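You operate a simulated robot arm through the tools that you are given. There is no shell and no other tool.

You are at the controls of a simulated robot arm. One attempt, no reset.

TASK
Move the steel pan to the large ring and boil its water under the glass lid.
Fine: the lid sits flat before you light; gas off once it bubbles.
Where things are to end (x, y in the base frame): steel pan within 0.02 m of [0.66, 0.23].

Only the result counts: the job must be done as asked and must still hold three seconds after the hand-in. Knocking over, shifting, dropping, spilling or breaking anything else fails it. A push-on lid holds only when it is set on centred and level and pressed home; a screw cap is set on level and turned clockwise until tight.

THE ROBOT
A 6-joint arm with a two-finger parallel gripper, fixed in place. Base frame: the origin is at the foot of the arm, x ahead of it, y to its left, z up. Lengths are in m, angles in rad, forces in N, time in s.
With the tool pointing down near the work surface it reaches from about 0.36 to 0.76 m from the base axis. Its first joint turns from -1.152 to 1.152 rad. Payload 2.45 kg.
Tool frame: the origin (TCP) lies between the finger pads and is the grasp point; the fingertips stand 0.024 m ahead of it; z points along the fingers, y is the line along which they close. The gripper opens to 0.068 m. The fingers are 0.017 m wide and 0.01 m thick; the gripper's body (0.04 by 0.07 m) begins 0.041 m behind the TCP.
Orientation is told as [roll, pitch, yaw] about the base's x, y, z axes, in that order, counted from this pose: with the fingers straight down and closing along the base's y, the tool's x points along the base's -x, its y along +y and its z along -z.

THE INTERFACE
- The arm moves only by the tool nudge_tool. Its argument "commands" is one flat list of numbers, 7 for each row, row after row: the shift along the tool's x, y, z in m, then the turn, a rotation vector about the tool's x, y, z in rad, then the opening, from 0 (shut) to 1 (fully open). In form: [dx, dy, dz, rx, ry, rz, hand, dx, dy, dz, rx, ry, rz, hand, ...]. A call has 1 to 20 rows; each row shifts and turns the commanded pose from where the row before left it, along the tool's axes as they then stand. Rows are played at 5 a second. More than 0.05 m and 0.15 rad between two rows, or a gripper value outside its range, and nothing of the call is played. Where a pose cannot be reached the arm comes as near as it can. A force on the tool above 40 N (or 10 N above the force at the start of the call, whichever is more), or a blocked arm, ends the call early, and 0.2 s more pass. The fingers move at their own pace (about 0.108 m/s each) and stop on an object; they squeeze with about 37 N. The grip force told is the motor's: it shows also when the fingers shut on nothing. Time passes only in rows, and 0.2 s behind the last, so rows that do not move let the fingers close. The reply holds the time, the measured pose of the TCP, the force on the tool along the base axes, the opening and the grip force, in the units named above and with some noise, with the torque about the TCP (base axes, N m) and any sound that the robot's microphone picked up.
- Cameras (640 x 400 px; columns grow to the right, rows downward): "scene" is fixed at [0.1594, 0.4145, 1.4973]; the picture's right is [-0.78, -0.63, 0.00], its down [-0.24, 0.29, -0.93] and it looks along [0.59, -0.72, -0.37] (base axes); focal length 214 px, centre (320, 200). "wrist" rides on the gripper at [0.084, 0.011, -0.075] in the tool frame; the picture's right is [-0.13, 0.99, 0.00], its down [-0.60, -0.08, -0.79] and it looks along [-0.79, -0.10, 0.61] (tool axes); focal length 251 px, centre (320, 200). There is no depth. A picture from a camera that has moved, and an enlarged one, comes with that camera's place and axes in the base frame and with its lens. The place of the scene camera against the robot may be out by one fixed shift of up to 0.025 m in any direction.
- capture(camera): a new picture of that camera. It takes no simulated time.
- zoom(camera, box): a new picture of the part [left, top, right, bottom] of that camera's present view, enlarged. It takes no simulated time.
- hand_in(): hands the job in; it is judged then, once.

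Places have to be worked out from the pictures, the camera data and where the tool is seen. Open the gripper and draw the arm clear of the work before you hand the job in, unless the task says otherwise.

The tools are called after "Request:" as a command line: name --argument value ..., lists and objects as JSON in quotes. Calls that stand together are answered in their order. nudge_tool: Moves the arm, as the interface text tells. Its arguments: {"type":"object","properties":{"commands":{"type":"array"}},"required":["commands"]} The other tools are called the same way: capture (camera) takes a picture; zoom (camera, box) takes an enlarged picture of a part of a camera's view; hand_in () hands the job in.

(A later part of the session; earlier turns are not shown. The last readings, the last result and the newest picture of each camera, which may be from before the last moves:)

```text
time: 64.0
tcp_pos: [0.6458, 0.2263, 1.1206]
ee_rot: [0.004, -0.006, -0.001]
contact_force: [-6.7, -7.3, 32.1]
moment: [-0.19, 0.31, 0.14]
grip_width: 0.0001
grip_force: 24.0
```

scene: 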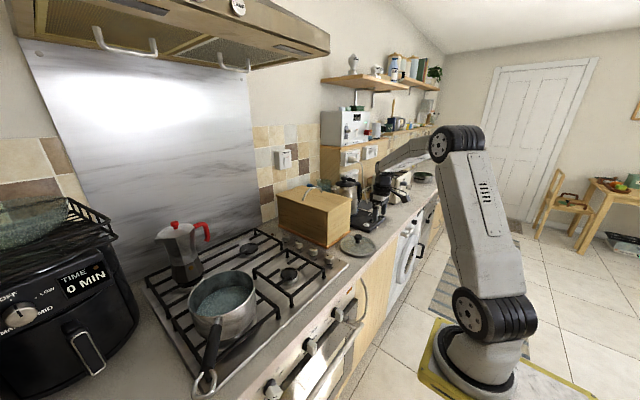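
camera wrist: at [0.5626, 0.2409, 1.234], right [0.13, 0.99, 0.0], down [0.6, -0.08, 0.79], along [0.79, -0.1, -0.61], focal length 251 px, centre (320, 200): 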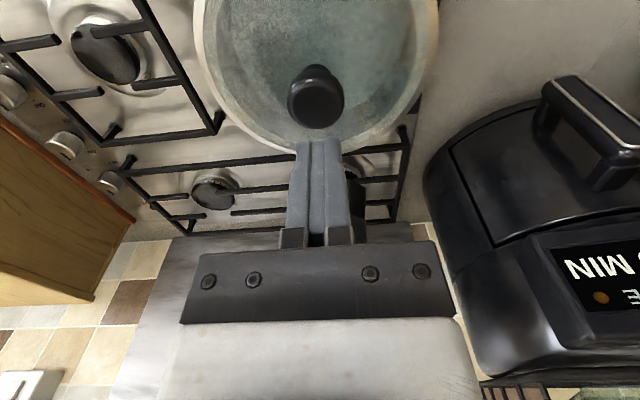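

Contact is firm and stiff at 32 N with no give, so the lid is home. I'll rise off and go look closely at the hob knobs to find which one feeds the large ring.

Request:
nudge_tool --commands '[0, 0, -0.004, 0, 0, 0, 0, 0, 0, -0.02, 0, 0, 0, 0, 0, 0, -0.04, 0, 0, 0, 0, 0, 0, -0.04, 0, 0, 0, 0, 0, 0, 0, 0, 0, 0, 0]'

Request:
nudge_tool --commands '[0.0215, -0.045, 0, 0, 0, 0, 0.6, 0.0215, -0.045, 0, 0, 0, 0, 0.6, 0.0215, -0.045, 0, 0, 0, 0, 0.6, 0.0215, -0.045, 0, 0, 0, 0, 0.6, 0.0215, -0.045, 0, 0, 0, 0, 0.6, 0.0215, -0.045, 0, 0, 0, 0, 0.6, 0.0215, -0.045, 0, 0, 0, 0, 0.6, 0.0215, -0.045, 0, 0, 0, 0, 0.6, 0, 0, 0, 0, 0, 0, 0.6]'

Request:
capture --camera "wrist"

Request:
zoom --camera "scene" --box '[190, 250, 270, 330]'

```text
time: 65.2
tcp_pos: [0.6469, 0.2236, 1.2208]
ee_rot: [-0.001, 0.0, 0.0]
contact_force: [0.3, -0.1, -0.5]
moment: [0.02, 0.01, 0.04]
grip_width: 0.0001
grip_force: 23.8
```

```text
time: 67.2
tcp_pos: [0.4743, -0.1394, 1.2192]
ee_rot: [-0.003, -0.001, 0.0]
contact_force: [1.4, -0.3, -0.7]
moment: [0.01, 0.0, -0.03]
grip_width: 0.0409
grip_force: 0.1
```

```text
taken
camera wrist: at [0.3906, -0.127, 1.2947], right [0.13, 0.99, 0.0], down [0.6, -0.08, 0.79], along [0.79, -0.1, -0.61], focal length 251 px, centre (320, 200)
```

wrist: 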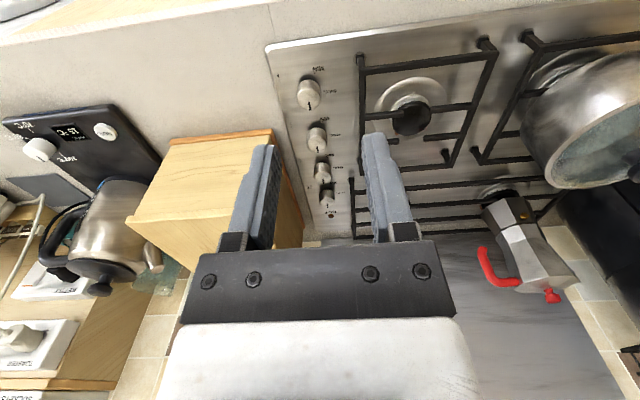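

```text
5.00 times, centred on (230, 290) of scene
camera zoom: at [0.1594, 0.4144, 1.4973], right [-0.78, -0.63, 0.0], down [-0.24, 0.29, -0.93], along [0.59, -0.72, -0.37], focal length 1072 px, centre (770, -250)
```

zoom: 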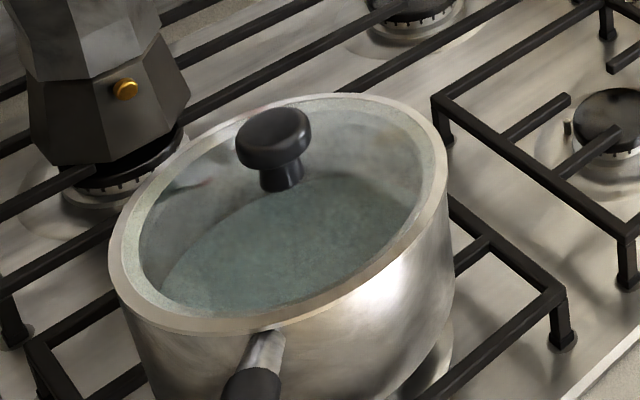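

The lid sits neatly on the pan. Next I'll zoom on the knobs and their markings.

Request:
zoom --camera "wrist" --box '[265, 40, 365, 140]'

Request:
zoom --camera "wrist" --box '[285, 110, 365, 225]'

Request:
zoom --camera "scene" --box '[265, 230, 345, 290]'

```text
4.00 times, centred on (315, 90) of wrist
camera zoom: at [0.3906, -0.127, 1.2947], right [0.13, 0.99, 0.0], down [0.6, -0.08, 0.79], along [0.79, -0.1, -0.61], focal length 1006 px, centre (340, 640)
```

zoom: 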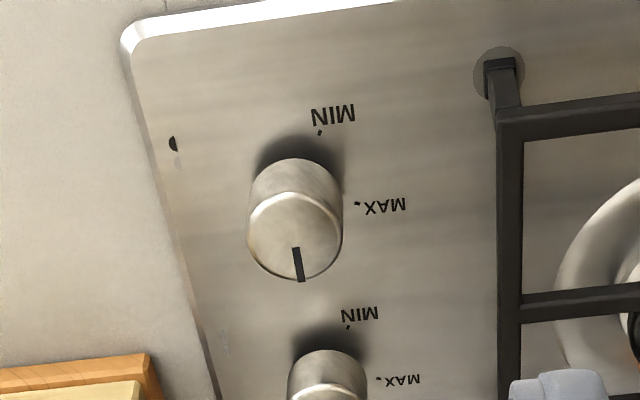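

```text
3.48 times, centred on (325, 168) of wrist
camera zoom: at [0.3906, -0.127, 1.2947], right [0.13, 0.99, 0.0], down [0.6, -0.08, 0.79], along [0.79, -0.1, -0.61], focal length 875 px, centre (303, 313)
```

zoom: 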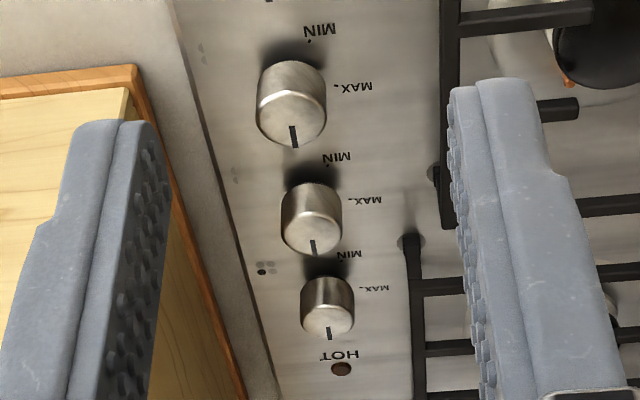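

```text
6.67 times, centred on (305, 260) of scene
camera zoom: at [0.1594, 0.4144, 1.4973], right [-0.78, -0.63, 0.0], down [-0.24, 0.29, -0.93], along [0.59, -0.72, -0.37], focal length 1430 px, centre (420, -200)
```

zoom: 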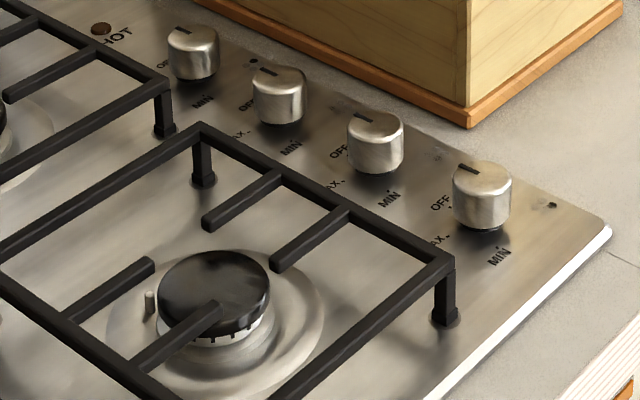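

Beside each knob there's a small four-dot diagram with one dot filled. I'll zoom right in on each.

Request:
zoom --camera "wrist" --box '[298, 64, 318, 84]'

Request:
zoom --camera "wrist" --box '[298, 110, 328, 140]'

Request:
zoom --camera "wrist" --box '[300, 145, 330, 175]'

Request:
zoom --camera "wrist" --box '[300, 170, 330, 200]'

Request:
zoom --camera "wrist" --box '[270, 60, 300, 90]'

```text
16.00 times, centred on (308, 74) of wrist
camera zoom: at [0.3906, -0.127, 1.2947], right [0.13, 0.99, 0.0], down [0.6, -0.08, 0.79], along [0.79, -0.1, -0.61], focal length 4023 px, centre (512, 2216)
```

zoom: 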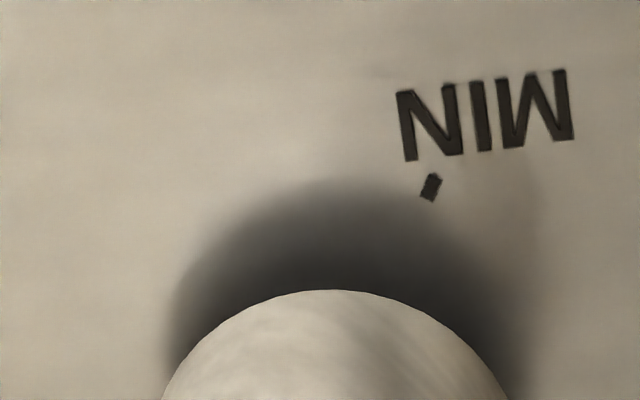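

```text
13.33 times, centred on (313, 125) of wrist
camera zoom: at [0.3906, -0.127, 1.2947], right [0.13, 0.99, 0.0], down [0.6, -0.08, 0.79], along [0.79, -0.1, -0.61], focal length 3352 px, centre (413, 1200)
```

zoom: 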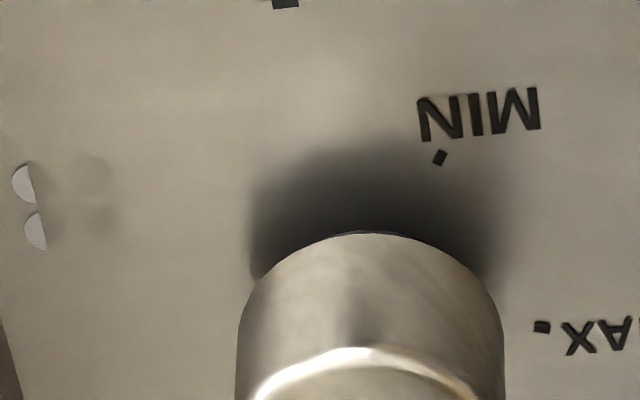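

```text
13.33 times, centred on (315, 160) of wrist
camera zoom: at [0.3906, -0.127, 1.2947], right [0.13, 0.99, 0.0], down [0.6, -0.08, 0.79], along [0.79, -0.1, -0.61], focal length 3352 px, centre (387, 733)
```

zoom: 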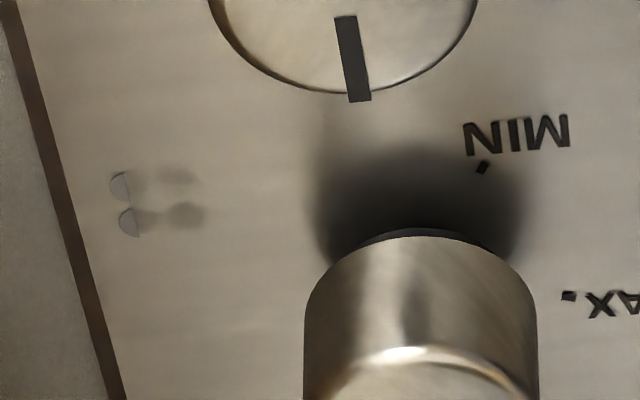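

```text
13.33 times, centred on (315, 185) of wrist
camera zoom: at [0.3906, -0.127, 1.2947], right [0.13, 0.99, 0.0], down [0.6, -0.08, 0.79], along [0.79, -0.1, -0.61], focal length 3352 px, centre (387, 400)
```

zoom: 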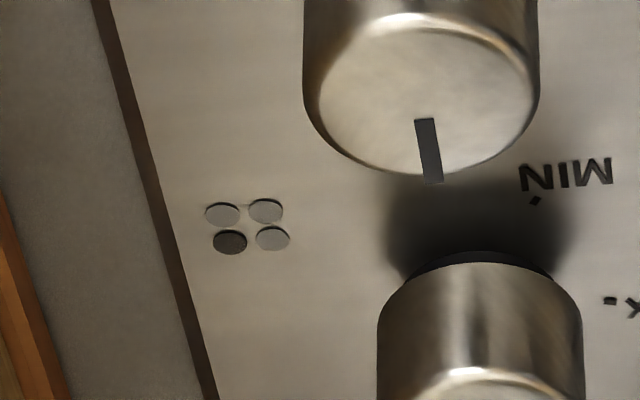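

```text
13.33 times, centred on (285, 75) of wrist
camera zoom: at [0.3906, -0.127, 1.2947], right [0.13, 0.99, 0.0], down [0.6, -0.08, 0.79], along [0.79, -0.1, -0.61], focal length 3352 px, centre (787, 1867)
```

zoom: 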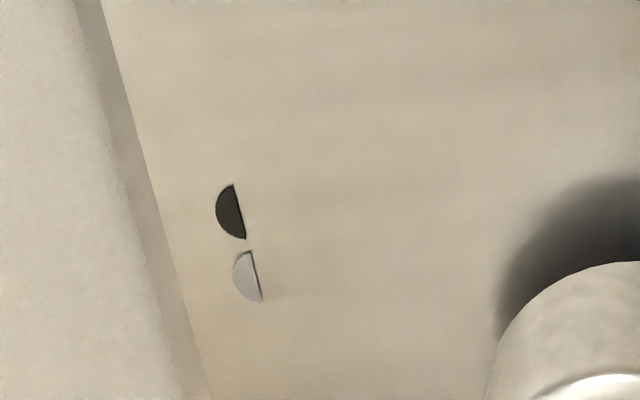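

The k1 diagram has its front-right dot filled and k4 (rearmost) its rear-right dot. The middle two are worn, so they serve the left rings. I'll move closer to read them.

Request:
nudge_tool --commands '[-0.024, -0.0125, 0.04, 0, 0, 0, 0.6, -0.024, -0.0125, 0.04, 0, 0, 0, 0.6, -0.024, -0.0125, 0.04, 0, 0, 0, 0.6, -0.024, -0.0125, 0.03, 0, 0, 0, 0.6, 0, 0, 0, 0, 0, 0, 0.6]'

Request:
capture --camera "wrist"

```text
time: 68.4
tcp_pos: [0.5723, -0.1834, 1.0674]
ee_rot: [-0.003, 0.001, 0.0]
contact_force: [-0.7, 0.6, 0.2]
moment: [0.01, -0.02, 0.01]
grip_width: 0.0407
grip_force: 0.1
```

```text
taken
camera wrist: at [0.4882, -0.1731, 1.1439], right [0.13, 0.99, 0.0], down [0.6, -0.08, 0.79], along [0.79, -0.1, -0.61], focal length 251 px, centre (320, 200)
```

wrist: 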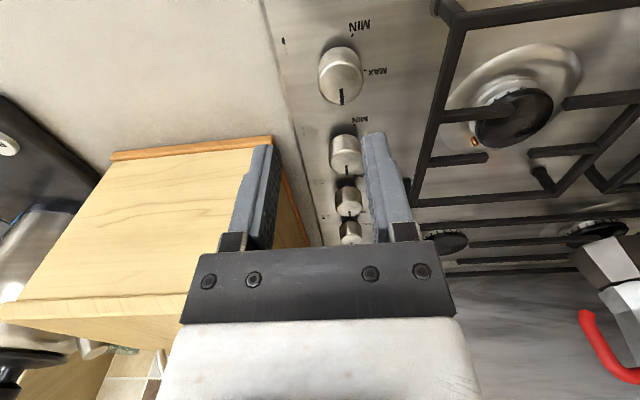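

Request:
zoom --camera "wrist" --box '[300, 120, 330, 150]'

Request:
zoom --camera "wrist" --box '[305, 165, 340, 200]'

Request:
zoom --camera "wrist" --box '[270, 25, 300, 55]'

Request:
zoom --camera "wrist" --box '[300, 105, 400, 185]'

```text
13.33 times, centred on (315, 135) of wrist
camera zoom: at [0.4882, -0.1731, 1.1439], right [0.13, 0.99, 0.0], down [0.6, -0.08, 0.79], along [0.79, -0.1, -0.61], focal length 3352 px, centre (387, 1067)
```

zoom: 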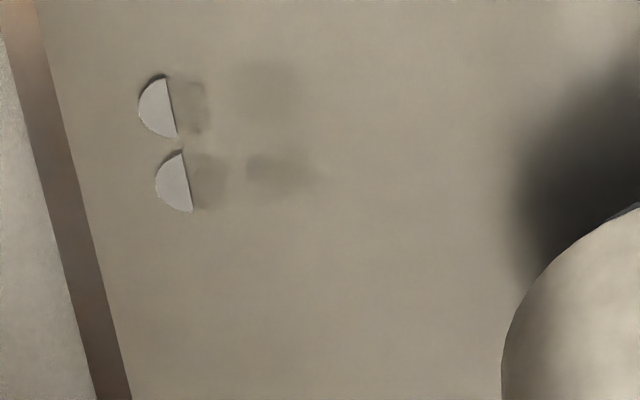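

```text
11.43 times, centred on (322, 182) of wrist
camera zoom: at [0.4882, -0.1731, 1.1439], right [0.13, 0.99, 0.0], down [0.6, -0.08, 0.79], along [0.79, -0.1, -0.61], focal length 2874 px, centre (291, 400)
```

zoom: 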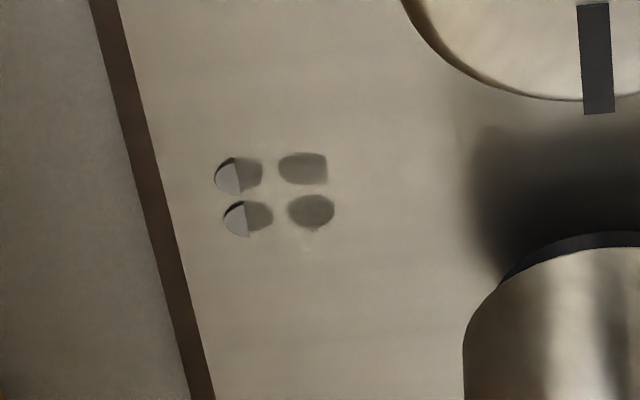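

```text
13.33 times, centred on (285, 40) of wrist
camera zoom: at [0.4882, -0.1731, 1.1439], right [0.13, 0.99, 0.0], down [0.6, -0.08, 0.79], along [0.79, -0.1, -0.61], focal length 3352 px, centre (787, 2333)
```

zoom: 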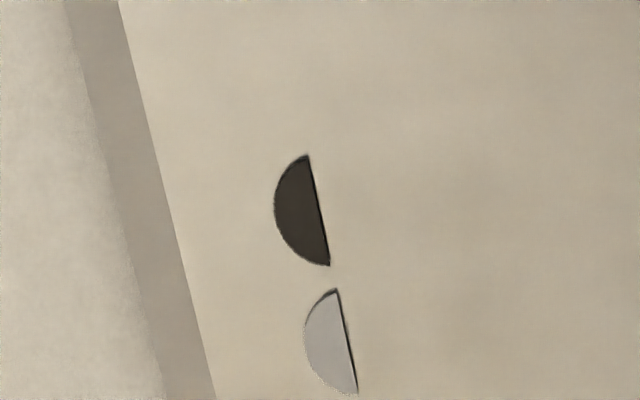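

```text
5.00 times, centred on (350, 145) of wrist
camera zoom: at [0.4882, -0.1731, 1.1439], right [0.13, 0.99, 0.0], down [0.6, -0.08, 0.79], along [0.79, -0.1, -0.61], focal length 1257 px, centre (170, 475)
```

zoom: 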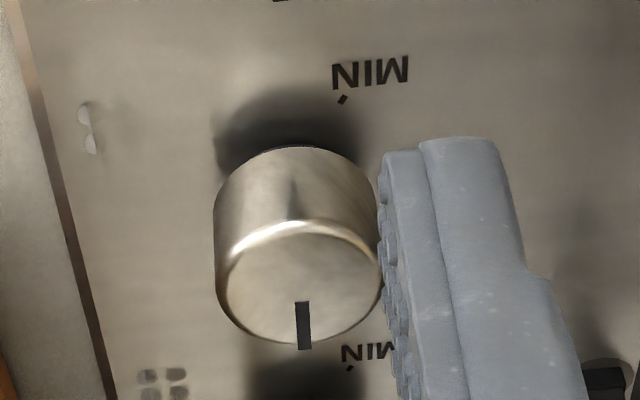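

The left columns of the k2 and k3 diagrams are both unfilled, confirming they belong to the left rings. I'll try the scene camera for their right columns.

Request:
zoom --camera "scene" --box '[322, 246, 338, 262]'

Request:
zoom --camera "scene" --box '[308, 240, 324, 256]'

Request:
zoom --camera "scene" --box '[289, 232, 305, 248]'

Request:
zoom --camera "scene" --box '[300, 236, 316, 252]'

```text
16.00 times, centred on (330, 254) of scene
camera zoom: at [0.1595, 0.4145, 1.4973], right [-0.78, -0.63, 0.0], down [-0.24, 0.29, -0.93], along [0.59, -0.72, -0.37], focal length 3432 px, centre (160, -664)
```

zoom: 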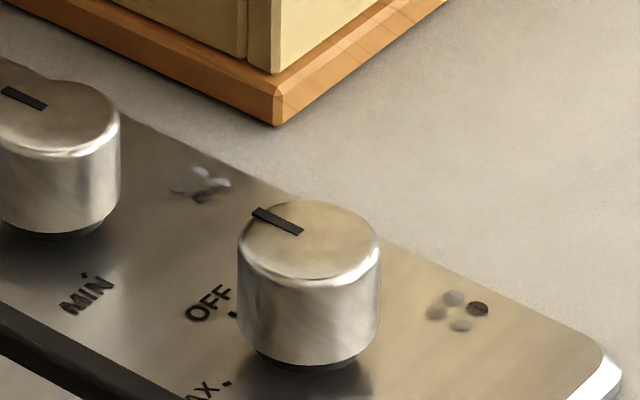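

```text
16.00 times, centred on (316, 248) of scene
camera zoom: at [0.1595, 0.4145, 1.4973], right [-0.78, -0.63, 0.0], down [-0.24, 0.29, -0.93], along [0.59, -0.72, -0.37], focal length 3432 px, centre (384, -568)
```

zoom: 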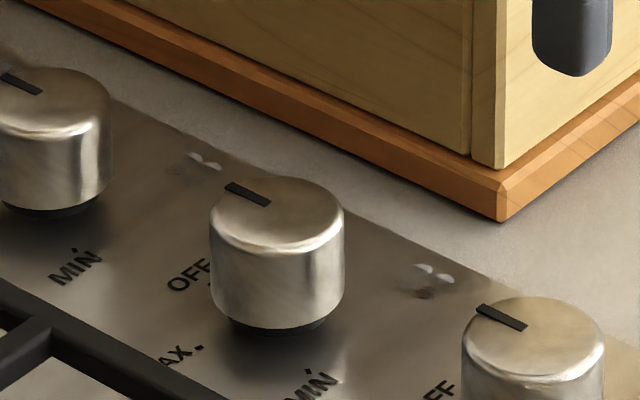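

```text
16.00 times, centred on (297, 240) of scene
camera zoom: at [0.1595, 0.4145, 1.4973], right [-0.78, -0.63, 0.0], down [-0.24, 0.29, -0.93], along [0.59, -0.72, -0.37], focal length 3432 px, centre (688, -440)
```

zoom: 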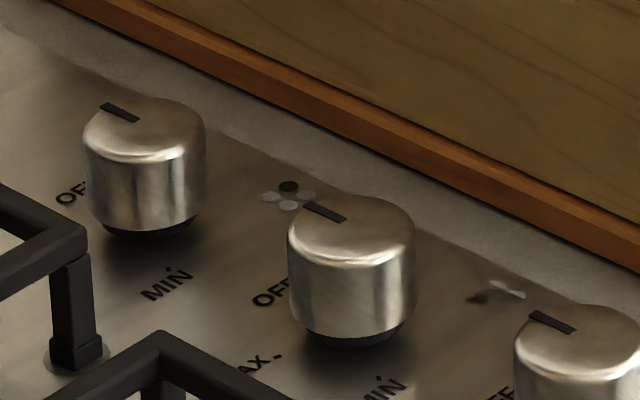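

```text
16.00 times, centred on (308, 244) of scene
camera zoom: at [0.1595, 0.4145, 1.4973], right [-0.78, -0.63, 0.0], down [-0.24, 0.29, -0.93], along [0.59, -0.72, -0.37], focal length 3432 px, centre (512, -504)
```

zoom: 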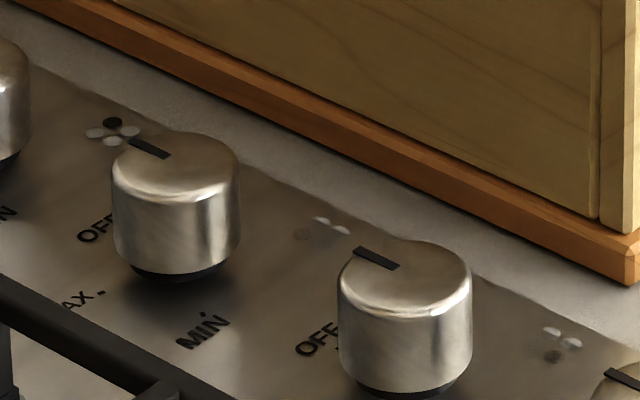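

From the scene angle I can read it. The second knob (k2) has its front-left dot dark and the third (k3) its rear-left dot, so k2 at about (0.6685, -0.168, top z 0.961) feeds the large ring. The pointers are at OFF (+x), MAX is 90° anticlockwise and MIN is beyond it. I'll position above k2, pre-rotated so the turn stays within the wrist's range.

Request:
nudge_tool --commands '[-0.0321, 0.0051, 0, 0, 0, 0.15, 1, -0.0321, 0.0051, 0, 0, 0, 0, 1, 0, 0, 0, 0, 0, 0, 1]'

```text
time: 69.2
tcp_pos: [0.6369, -0.1788, 1.0702]
ee_rot: [-0.002, -0.001, -0.152]
contact_force: [0.8, -0.2, -0.7]
moment: [0.01, -0.02, -0.02]
grip_width: 0.068
grip_force: 0.1
```

I'll finish centring over k2 and complete the pre-rotation.

Request:
nudge_tool --commands '[-0.0296, 0.0155, 0, 0, 0, 0, 1, 0, 0, 0, 0, 0, 0.15, 1, 0, 0, 0, 0, 0, 0.15, 1, 0, 0, 0, 0, 0, 0.15, 1, 0, 0, 0, 0, 0, 0.15, 1, 0, 0, 0, 0, 0, 0.15, 1, 0, 0, 0, 0, 0, 0.15, 1, 0, 0, 0, 0, 0, 0.15, 1, 0, 0, 0, 0, 0, 0, 1]'

Request:
capture --camera "wrist"

Request:
capture --camera "scene"

```text
time: 71.2
tcp_pos: [0.6671, -0.1668, 1.0697]
ee_rot: [0.0, 0.0, -1.202]
contact_force: [-0.5, -0.5, 0.7]
moment: [0.01, 0.01, 0.0]
grip_width: 0.0682
grip_force: 0.0
```

```text
taken
camera wrist: at [0.6472, -0.0851, 1.1452], right [0.97, 0.24, 0.0], down [0.14, -0.59, 0.79], along [0.19, -0.77, -0.61], focal length 251 px, centre (320, 200)
```

wrist: 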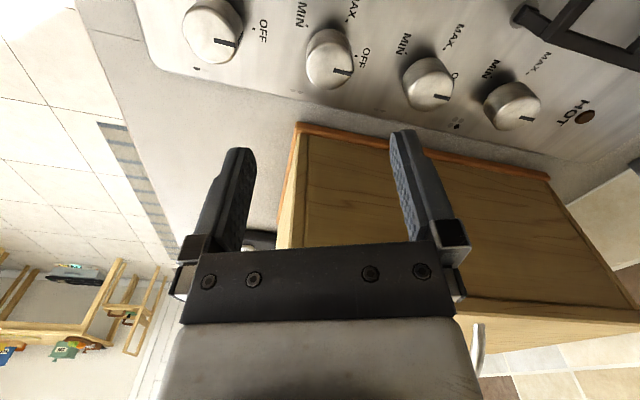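

```text
taken
```

scene: 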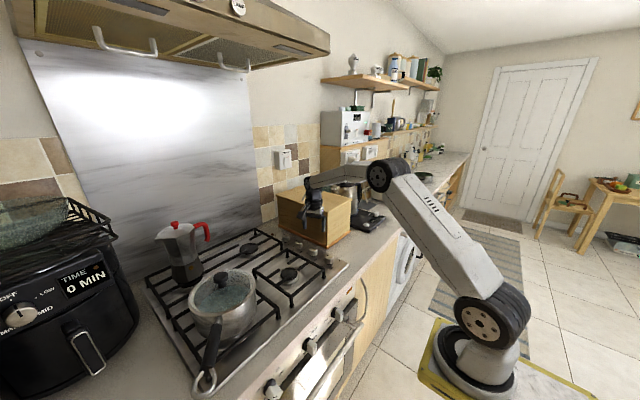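

k2 is visible just off the finger plane. I'll zoom to refine its position.

Request:
zoom --camera "wrist" --box '[270, 10, 390, 110]'

Request:
zoom --camera "wrist" --box '[360, 90, 400, 120]'

```text
4.00 times, centred on (330, 60) of wrist
camera zoom: at [0.6472, -0.0851, 1.1452], right [0.97, 0.24, 0.0], down [0.14, -0.59, 0.79], along [0.19, -0.77, -0.61], focal length 1006 px, centre (280, 760)
```

zoom: 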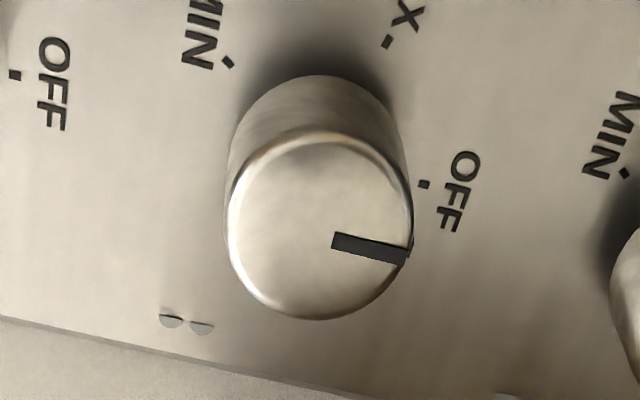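

```text
13.33 times, centred on (380, 105) of wrist
camera zoom: at [0.6472, -0.0851, 1.1452], right [0.97, 0.24, 0.0], down [0.14, -0.59, 0.79], along [0.19, -0.77, -0.61], focal length 3352 px, centre (-480, 1467)
```

zoom: 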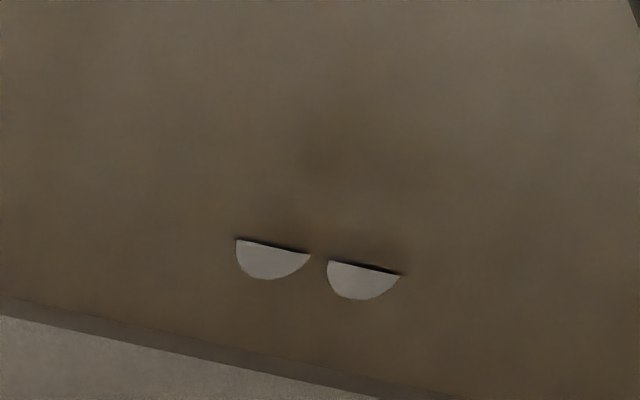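

k2's centre refines to (0.6745, -0.1685) with its top at z ≈ 0.955. I'll centre over it and descend around it.

Request:
nudge_tool --commands '[-0.0043, 0.0063, 0, 0, 0, 0, 1, 0, 0, 0.04, 0, 0, 0, 1, 0, 0, 0.03, 0, 0, 0, 1, 0, 0, 0.015, 0, 0, 0, 1, 0, 0, 0, 0, 0, 0, 1]'

Request:
capture --camera "wrist"

Request:
zoom --camera "scene" --box '[270, 205, 350, 275]'

```text
time: 72.4
tcp_pos: [0.6736, -0.1664, 0.9867]
ee_rot: [0.0, -0.002, -1.2]
contact_force: [0.3, -0.4, 0.2]
moment: [0.03, -0.01, 0.01]
grip_width: 0.068
grip_force: 0.2
```

```text
taken
camera wrist: at [0.6538, -0.0855, 1.0613], right [0.97, 0.24, 0.0], down [0.15, -0.59, 0.79], along [0.19, -0.77, -0.61], focal length 251 px, centre (320, 200)
```

wrist: 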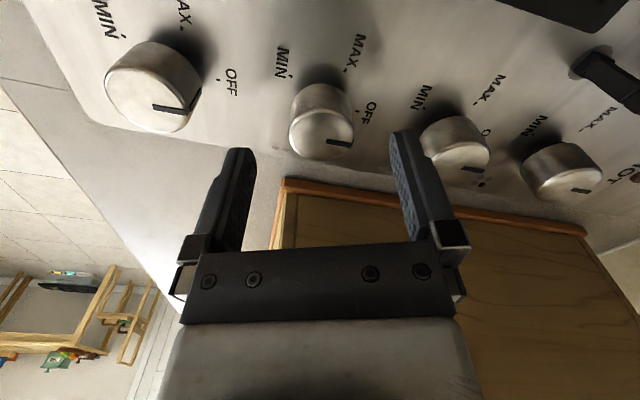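

```text
5.71 times, centred on (310, 240) of scene
camera zoom: at [0.1594, 0.4145, 1.4973], right [-0.78, -0.63, 0.0], down [-0.24, 0.29, -0.93], along [0.59, -0.72, -0.37], focal length 1226 px, centre (377, -29)
```

zoom: 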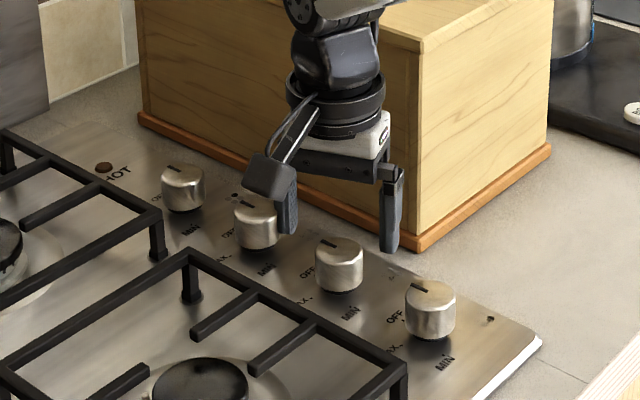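

The fingers straddle k2 with good clearance. I'll trim 3 mm, go down the last 30 mm and close.

Request:
nudge_tool --commands '[0.003, 0.001, 0.012, 0, 0, 0, 1, 0, 0, 0.012, 0, 0, 0, 1, 0, 0, 0.006, 0, 0, 0, 1, 0, 0, 0, 0, 0, 0, 1]'

Request:
capture --camera "wrist"

```text
time: 73.4
tcp_pos: [0.674, -0.1665, 0.9569]
ee_rot: [0.0, 0.0, -1.2]
contact_force: [-0.1, -0.7, 0.2]
moment: [0.0, 0.05, -0.03]
grip_width: 0.0681
grip_force: 0.1
```

```text
taken
camera wrist: at [0.6545, -0.0841, 1.0303], right [0.97, 0.24, 0.0], down [0.15, -0.59, 0.79], along [0.19, -0.77, -0.61], focal length 251 px, centre (320, 200)
```

wrist: 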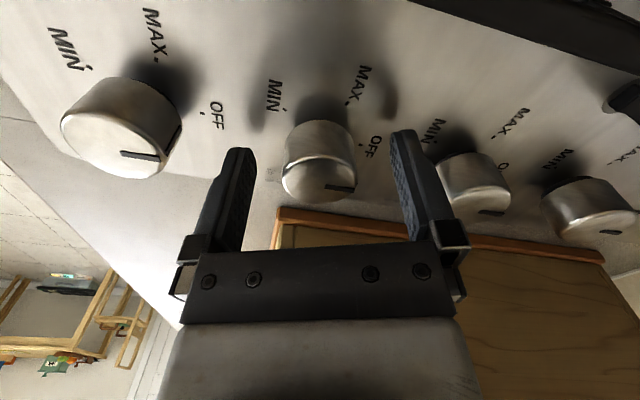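

k2 is centred between the pads. I'll close on it.

Request:
nudge_tool --commands '[0, 0, 0, 0, 0, 0, 0.7, 0, 0, 0, 0, 0, 0, 0.4, 0, 0, 0, 0, 0, 0, 0.3, 0, 0, 0, 0, 0, 0, 0]'

Request:
capture --camera "wrist"

Request:
zoom --camera "scene" --box '[190, 250, 270, 330]'

```text
time: 74.4
tcp_pos: [0.6729, -0.166, 0.9554]
ee_rot: [-0.001, -0.001, -1.201]
contact_force: [-9.4, -2.2, 0.6]
moment: [0.25, -0.31, -0.02]
grip_width: 0.0351
grip_force: 44.7
```

```text
taken
camera wrist: at [0.654, -0.0844, 1.0303], right [0.97, 0.24, 0.0], down [0.15, -0.59, 0.79], along [0.19, -0.77, -0.61], focal length 251 px, centre (320, 200)
```

wrist: 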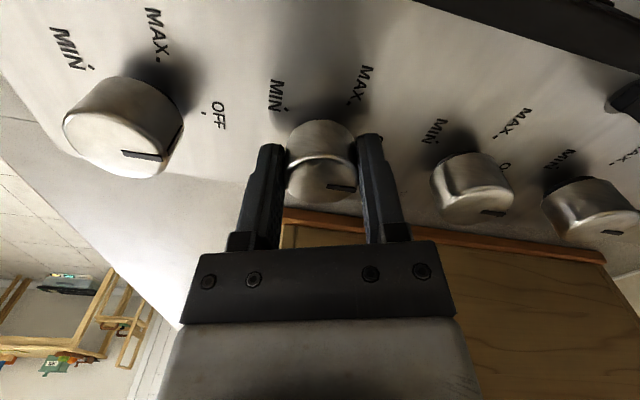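

```text
5.00 times, centred on (230, 290) of scene
camera zoom: at [0.1592, 0.4144, 1.4974], right [-0.78, -0.63, 0.0], down [-0.24, 0.29, -0.93], along [0.59, -0.72, -0.37], focal length 1072 px, centre (770, -250)
```

zoom: 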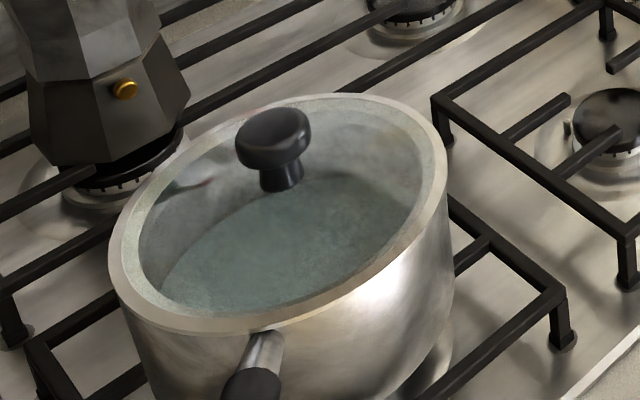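

The knob is held, with a little side load from a 1 mm offset. I'll ease that off, then start the turn anticlockwise toward MAX and check the response.

Request:
nudge_tool --commands '[0, -0.0015, 0, 0, 0, 0, 0, 0, 0, 0, 0, 0, -0.1, 0, 0, 0, 0, 0, 0, -0.14, 0, 0, 0, 0, 0, 0, -0.14, 0, 0, 0, 0, 0, 0, 0, 0]'

Request:
zoom --camera "scene" --box '[270, 205, 350, 275]'

Request:
capture --camera "wrist"

```text
time: 75.6
tcp_pos: [0.6726, -0.1672, 0.9555]
ee_rot: [0.001, -0.002, -0.819]
contact_force: [-1.9, -2.1, -0.7]
moment: [0.15, 0.02, -0.78]
grip_width: 0.0348
grip_force: 45.3
```

```text
5.71 times, centred on (310, 240) of scene
camera zoom: at [0.1594, 0.4144, 1.4973], right [-0.78, -0.63, 0.0], down [-0.24, 0.29, -0.93], along [0.59, -0.72, -0.37], focal length 1226 px, centre (377, -29)
```

zoom: 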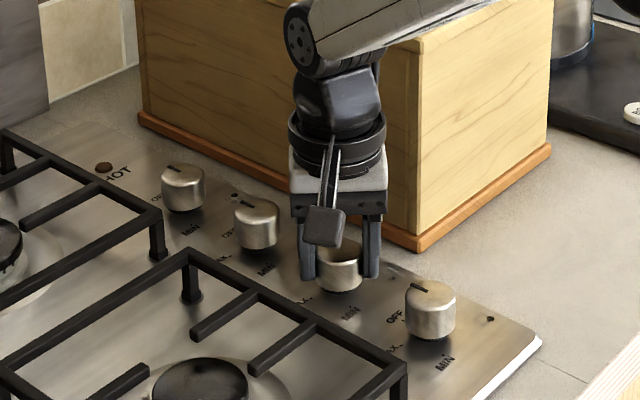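

```text
taken
camera wrist: at [0.6233, -0.0984, 1.0306], right [0.81, 0.58, 0.0], down [0.35, -0.49, 0.79], along [0.46, -0.65, -0.61], focal length 251 px, centre (320, 200)
```

wrist: 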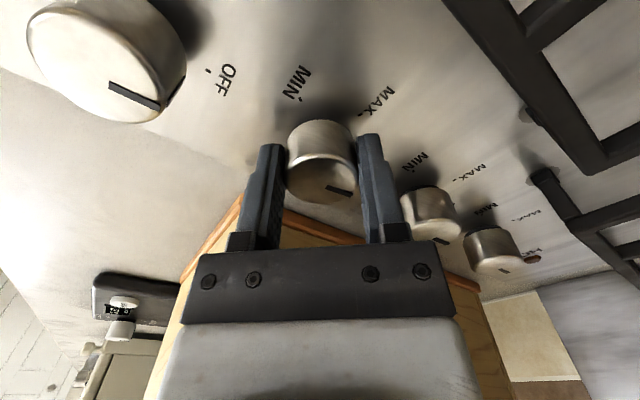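

The knob didn't turn: its pointer is still at OFF and the moment reached 0.78 N m as the pads slipped. It's probably a push-and-turn safety knob. I'll loosen, rotate back, regrip and push down first.

Request:
nudge_tool --commands '[0, 0, 0, 0, 0, 0.05, 0, 0, 0, 0, 0, 0, 0, 0.65, 0, 0, 0, 0, 0, 0, 0.65, 0, 0, 0, 0, 0, 0.11, 0.65, 0, 0, 0, 0, 0, 0.11, 0.65, 0, 0, 0, 0, 0, 0.11, 0.65, 0, 0, 0, 0, 0, 0, 0.65, 0, 0, 0, 0, 0, 0, 0, 0, 0, 0, 0, 0, 0, 0]'

Request:
nudge_tool --commands '[0, 0, 0.002, 0, 0, 0, 0, 0, 0, 0, 0, 0, 0, 0]'

Request:
nudge_tool --commands '[0, 0, 0.002, 0, 0, 0, 0, 0, 0, 0, 0, 0, 0, 0]'

```text
time: 77.6
tcp_pos: [0.673, -0.1675, 0.9559]
ee_rot: [0.004, -0.002, -1.199]
contact_force: [19.9, 5.6, -5.9]
moment: [-0.34, 0.07, 0.06]
grip_width: 0.0349
grip_force: 44.8
```

```text
time: 78.2
tcp_pos: [0.6743, -0.1657, 0.9545]
ee_rot: [0.004, -0.003, -1.201]
contact_force: [23.6, 5.0, 0.2]
moment: [0.17, 0.35, 0.07]
grip_width: 0.0352
grip_force: 45.2
```

```text
time: 78.8
tcp_pos: [0.6738, -0.1659, 0.9534]
ee_rot: [0.003, -0.001, -1.199]
contact_force: [23.1, 12.4, 2.5]
moment: [-0.57, 0.06, 0.09]
grip_width: 0.0349
grip_force: 44.9
```

There's side load the other way now, so I'll trim 1 mm back, then keep pushing down and watch the vertical force.

Request:
nudge_tool --commands '[0, 0.001, 0, 0, 0, 0, 0, 0, 0, 0.002, 0, 0, 0, 0, 0, 0, 0, 0, 0, 0, 0]'

Request:
nudge_tool --commands '[0, 0, 0.002, 0, 0, 0, 0, 0, 0, 0, 0, 0, 0, 0]'

Request:
capture --camera "wrist"

Request:
zoom --camera "scene" --box '[290, 225, 340, 270]'

```text
time: 79.6
tcp_pos: [0.6735, -0.1639, 0.951]
ee_rot: [0.002, -0.004, -1.202]
contact_force: [7.0, 14.5, 24.9]
moment: [0.49, 0.68, 0.04]
grip_width: 0.0348
grip_force: 44.7
```

```text
time: 80.2
tcp_pos: [0.6738, -0.1672, 0.9511]
ee_rot: [0.003, -0.003, -1.2]
contact_force: [-6.7, 14.7, 34.2]
moment: [0.1, 0.62, 0.01]
grip_width: 0.035
grip_force: 45.1
```

```text
taken
camera wrist: at [0.6536, -0.0842, 1.0256], right [0.97, 0.24, 0.0], down [0.14, -0.59, 0.79], along [0.19, -0.77, -0.61], focal length 251 px, centre (320, 200)
```

wrist: 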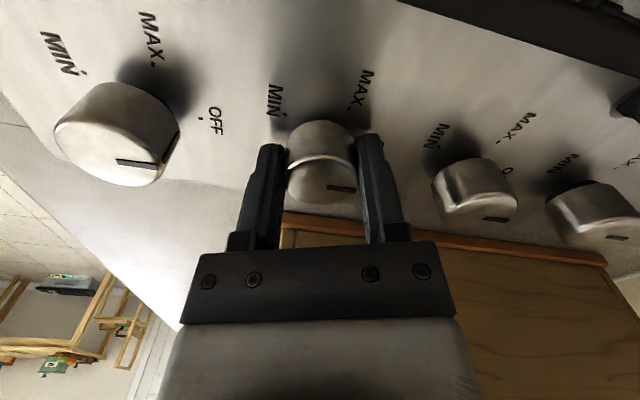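

```text
8.89 times, centred on (315, 248) of scene
camera zoom: at [0.1585, 0.4151, 1.4972], right [-0.78, -0.63, 0.0], down [-0.23, 0.29, -0.93], along [0.59, -0.72, -0.37], focal length 1906 px, centre (364, -222)
```

zoom: 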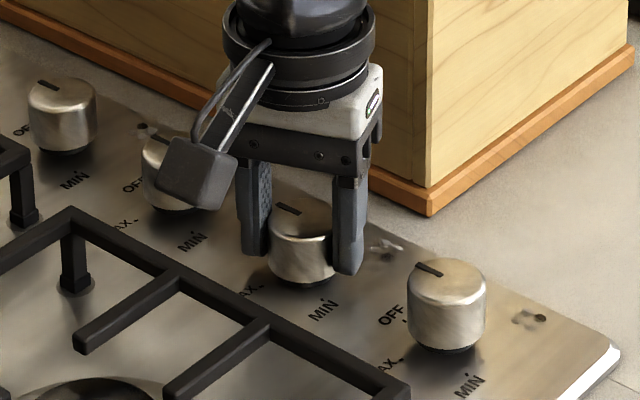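

The vertical force rose to 34 N and k2's dark gap at its base has closed, so it's pushed in. I'll ease to a moderate push and turn anticlockwise.

Request:
nudge_tool --commands '[0, 0, -0.001, 0, 0, 0, 0, 0, 0, 0, 0, 0, -0.1, 0, 0, 0, 0, 0, 0, -0.13, 0, 0, 0, 0, 0, 0, -0.13, 0, 0, 0, 0, 0, 0, 0, 0]'

Request:
capture --camera "wrist"

Request:
zoom --camera "scene" --box '[290, 225, 340, 270]'

```text
time: 81.4
tcp_pos: [0.6728, -0.1671, 0.951]
ee_rot: [-0.001, -0.002, -0.84]
contact_force: [-18.5, 2.4, 31.4]
moment: [0.34, -0.08, -0.08]
grip_width: 0.0351
grip_force: 45.3
```

```text
taken
camera wrist: at [0.6249, -0.0975, 1.0256], right [0.82, 0.57, 0.0], down [0.34, -0.5, 0.79], along [0.45, -0.65, -0.61], focal length 251 px, centre (320, 200)
```

wrist: 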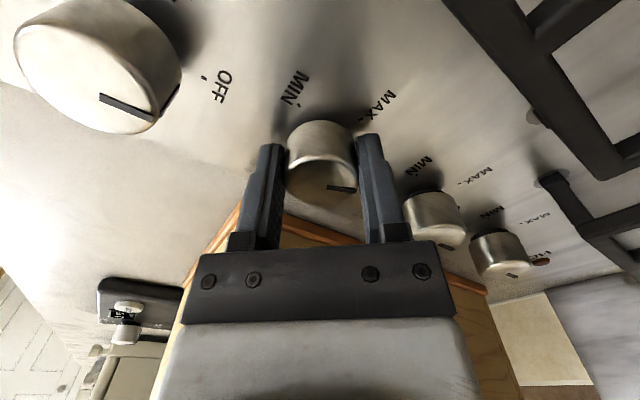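

```text
8.89 times, centred on (315, 248) of scene
camera zoom: at [0.1582, 0.4147, 1.4974], right [-0.78, -0.63, 0.0], down [-0.23, 0.29, -0.93], along [0.59, -0.72, -0.37], focal length 1906 px, centre (364, -222)
```

zoom: 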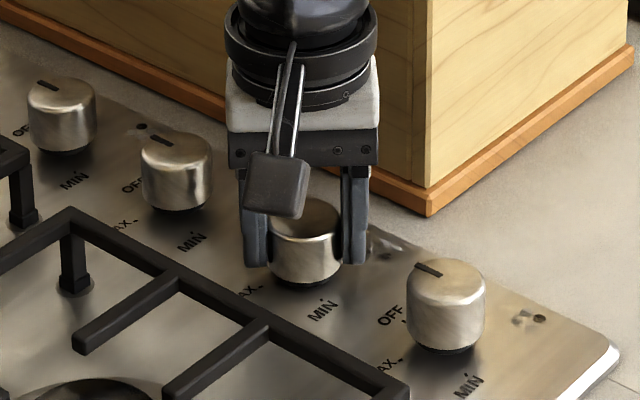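

The knob now turns with the tool, its pointer fixed relative to the fingers and the moment low. I'll relax the push and continue anticlockwise to MAX.

Request:
nudge_tool --commands '[0, 0, -0.003, 0, 0, 0, 0, 0, 0, 0, 0, 0, -0.13, 0, 0, 0, 0, 0, 0, -0.13, 0, 0, 0, 0, 0, 0, -0.13, 0, 0, 0, 0, 0, 0, -0.13, 0, 0, 0, 0, 0, 0, 0, 0]'

Request:
zoom --camera "scene" --box '[290, 225, 340, 270]'

Request:
capture --camera "scene"

```text
time: 82.8
tcp_pos: [0.6718, -0.1678, 0.9505]
ee_rot: [-0.001, 0.003, -0.32]
contact_force: [-20.2, -19.1, 7.2]
moment: [0.35, 0.4, -0.1]
grip_width: 0.0349
grip_force: 44.7
```

```text
8.89 times, centred on (315, 248) of scene
camera zoom: at [0.1587, 0.4139, 1.4976], right [-0.78, -0.63, 0.0], down [-0.23, 0.29, -0.93], along [0.59, -0.72, -0.37], focal length 1906 px, centre (364, -222)
```

zoom: 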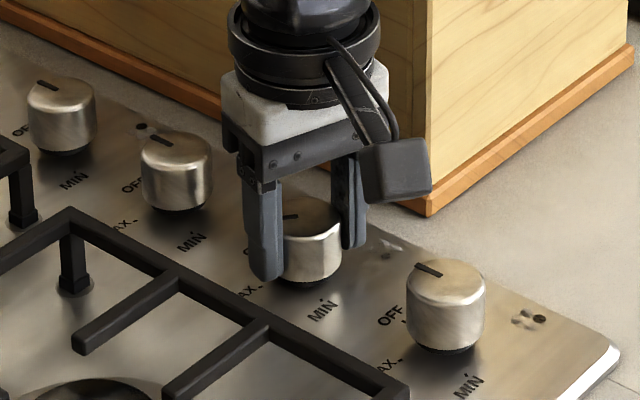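

```text
taken
```

scene: 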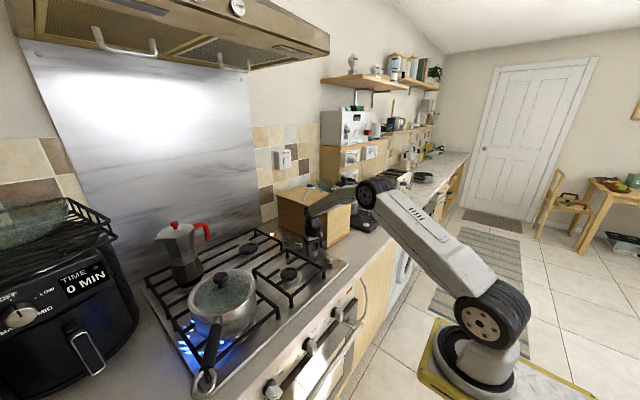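

The large ring has lit, with blue flame under the pan, so k2 is right. I'll ease the side load and turn on to MAX.

Request:
nudge_tool --commands '[0.0006, -0.0012, 0, 0, 0, 0, 0, 0, 0, 0, 0, 0, -0.13, 0, 0, 0, 0, 0, 0, -0.13, 0, 0, 0, 0, 0, 0, -0.13, 0, 0, 0, 0, 0, 0, -0.13, 0, 0, 0, 0, 0, 0, 0, 0]'

Request:
zoom --camera "scene" --box '[290, 225, 340, 270]'

Request:
zoom --camera "scene" --box '[160, 240, 300, 400]'

Request:
capture --camera "wrist"

```text
time: 84.2
tcp_pos: [0.6723, -0.1709, 0.9513]
ee_rot: [-0.004, -0.002, 0.201]
contact_force: [-9.7, -23.4, 2.9]
moment: [0.21, 0.41, -0.07]
grip_width: 0.0348
grip_force: 45.3
```

```text
8.89 times, centred on (315, 248) of scene
camera zoom: at [0.1591, 0.4138, 1.4975], right [-0.78, -0.63, 0.0], down [-0.24, 0.29, -0.93], along [0.59, -0.72, -0.37], focal length 1906 px, centre (364, -222)
```

zoom: 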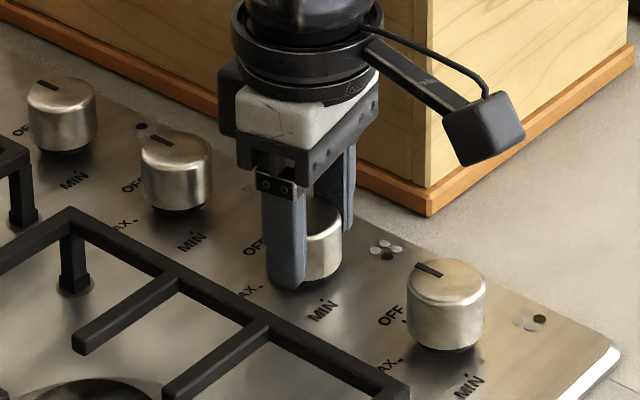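

```text
2.50 times, centred on (230, 320) of scene
camera zoom: at [0.1591, 0.4138, 1.4975], right [-0.78, -0.63, 0.0], down [-0.24, 0.29, -0.93], along [0.59, -0.72, -0.37], focal length 536 px, centre (545, -100)
```

zoom: 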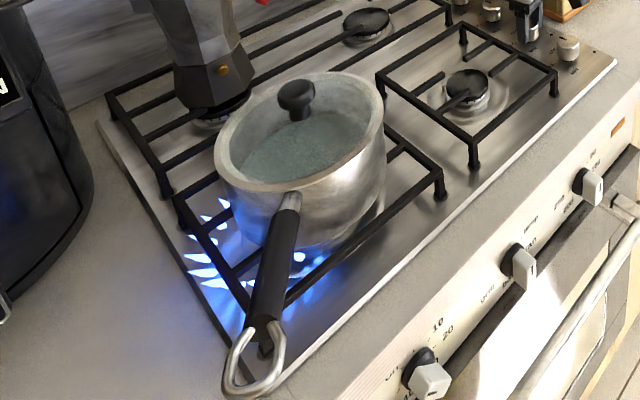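

```text
taken
camera wrist: at [0.5873, -0.1766, 1.0266], right [-0.07, 1.0, 0.0], down [0.61, 0.05, 0.79], along [0.79, 0.05, -0.61], focal length 251 px, centre (320, 200)
```

wrist: 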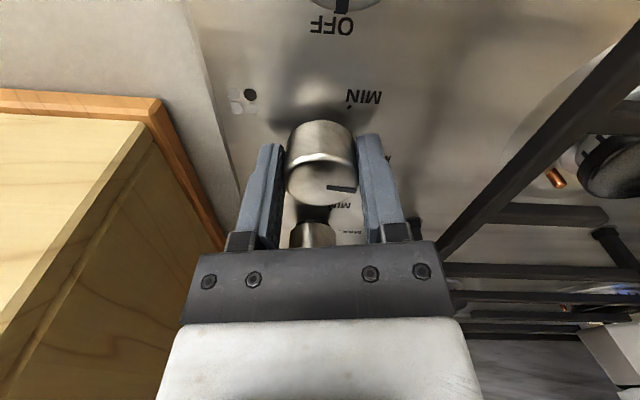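

Full flame is under the pan with the knob at about MAX. I'll ease the side load and hold the knob while listening for the water.

Request:
nudge_tool --commands '[0, -0.0012, 0, 0, 0, -0.05, 0, 0, 0, 0, 0, 0, 0, 0, 0, 0, 0, 0, 0, 0, 0, 0, 0, 0, 0, 0, 0, 0, 0, 0, 0, 0, 0, 0, 0, 0, 0, 0, 0, 0, 0, 0, 0, 0, 0, 0, 0, 0, 0, 0, 0, 0, 0, 0, 0, 0, 0, 0, 0, 0, 0, 0, 0]'

Request:
zoom --camera "scene" --box '[160, 240, 300, 400]'

```text
time: 86.2
tcp_pos: [0.6721, -0.1697, 0.9513]
ee_rot: [-0.001, -0.001, 0.247]
contact_force: [-8.1, -22.0, 3.3]
moment: [0.24, 0.31, -0.04]
grip_width: 0.0349
grip_force: 45.2
```

```text
2.50 times, centred on (230, 320) of scene
camera zoom: at [0.1591, 0.4139, 1.4975], right [-0.78, -0.63, 0.0], down [-0.24, 0.29, -0.93], along [0.59, -0.72, -0.37], focal length 536 px, centre (545, -100)
```

zoom: 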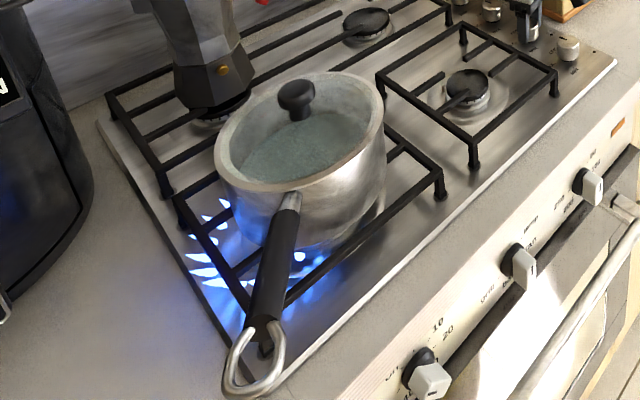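

The flame is steady and there's no sound yet. I'll keep holding.

Request:
nudge_tool --commands '[0, 0, 0, 0, 0, 0, 0, 0, 0, 0, 0, 0, 0, 0, 0, 0, 0, 0, 0, 0, 0, 0, 0, 0, 0, 0, 0, 0, 0, 0, 0, 0, 0, 0, 0, 0, 0, 0, 0, 0, 0, 0, 0, 0, 0, 0, 0, 0, 0, 0, 0, 0, 0, 0, 0, 0, 0, 0, 0, 0, 0, 0, 0, 0, 0, 0, 0, 0, 0, 0, 0, 0, 0, 0, 0, 0, 0, 0, 0, 0, 0, 0, 0, 0, 0, 0, 0, 0, 0, 0, 0, 0, 0, 0, 0, 0, 0, 0, 0, 0, 0, 0, 0, 0, 0, 0, 0, 0, 0, 0, 0, 0, 0, 0, 0, 0, 0, 0, 0, 0, 0, 0, 0, 0, 0, 0, 0, 0, 0, 0, 0, 0, 0, 0, 0, 0, 0, 0, 0, 0]'

Request:
zoom --camera "scene" --box '[190, 250, 270, 330]'

```text
time: 90.4
tcp_pos: [0.6729, -0.1703, 0.9517]
ee_rot: [-0.003, 0.001, 0.248]
contact_force: [-5.0, -22.3, 3.6]
moment: [0.25, 0.22, -0.06]
grip_width: 0.0348
grip_force: 45.3
```

```text
5.00 times, centred on (230, 290) of scene
camera zoom: at [0.1593, 0.4138, 1.4975], right [-0.78, -0.63, 0.0], down [-0.24, 0.29, -0.93], along [0.59, -0.72, -0.37], focal length 1072 px, centre (770, -250)
```

zoom: 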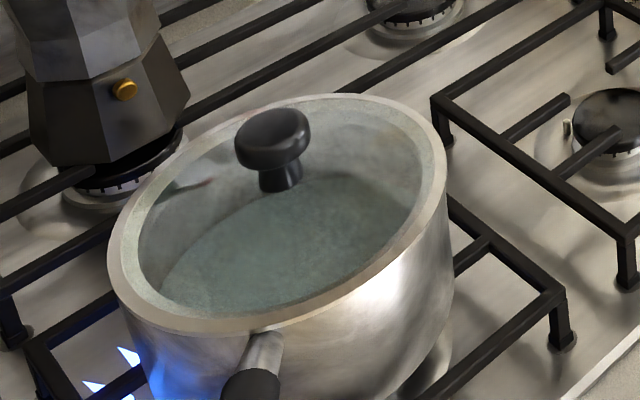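

No bubbles yet, so I'll keep waiting in short spells, checking the surface after each.

Request:
nudge_tool --commands '[0, 0, 0, 0, 0, 0, 0, 0, 0, 0, 0, 0, 0, 0, 0, 0, 0, 0, 0, 0, 0, 0, 0, 0, 0, 0, 0, 0, 0, 0, 0, 0, 0, 0, 0, 0, 0, 0, 0, 0, 0, 0, 0, 0, 0, 0, 0, 0, 0, 0, 0, 0, 0, 0, 0, 0, 0, 0, 0, 0, 0, 0, 0, 0, 0, 0, 0, 0, 0, 0, 0, 0, 0, 0, 0, 0, 0, 0, 0, 0, 0, 0, 0, 0, 0, 0, 0, 0, 0, 0, 0, 0, 0, 0, 0, 0, 0, 0, 0, 0, 0, 0, 0, 0, 0, 0, 0, 0, 0, 0, 0, 0, 0, 0, 0, 0, 0, 0, 0, 0, 0, 0, 0, 0, 0, 0, 0, 0, 0, 0, 0, 0, 0, 0, 0, 0, 0, 0, 0, 0]'

Request:
zoom --camera "scene" --box '[190, 250, 270, 330]'

```text
time: 94.6
tcp_pos: [0.671, -0.1711, 0.9516]
ee_rot: [-0.001, 0.0, 0.248]
contact_force: [-1.1, -23.5, 3.1]
moment: [0.26, 0.15, -0.04]
grip_width: 0.0351
grip_force: 45.1
```

```text
5.00 times, centred on (230, 290) of scene
camera zoom: at [0.1594, 0.4138, 1.4975], right [-0.78, -0.63, 0.0], down [-0.24, 0.29, -0.93], along [0.59, -0.72, -0.37], focal length 1072 px, centre (770, -250)
```

zoom: 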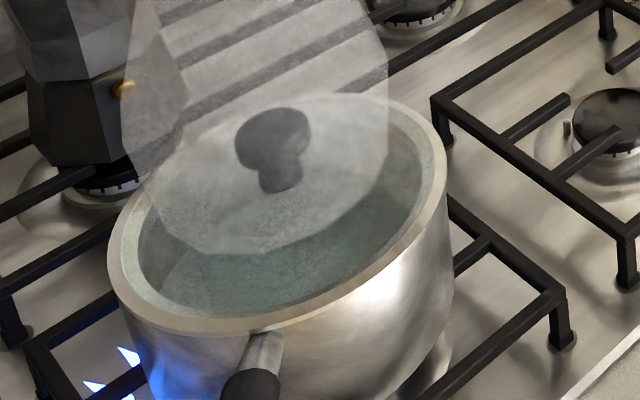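

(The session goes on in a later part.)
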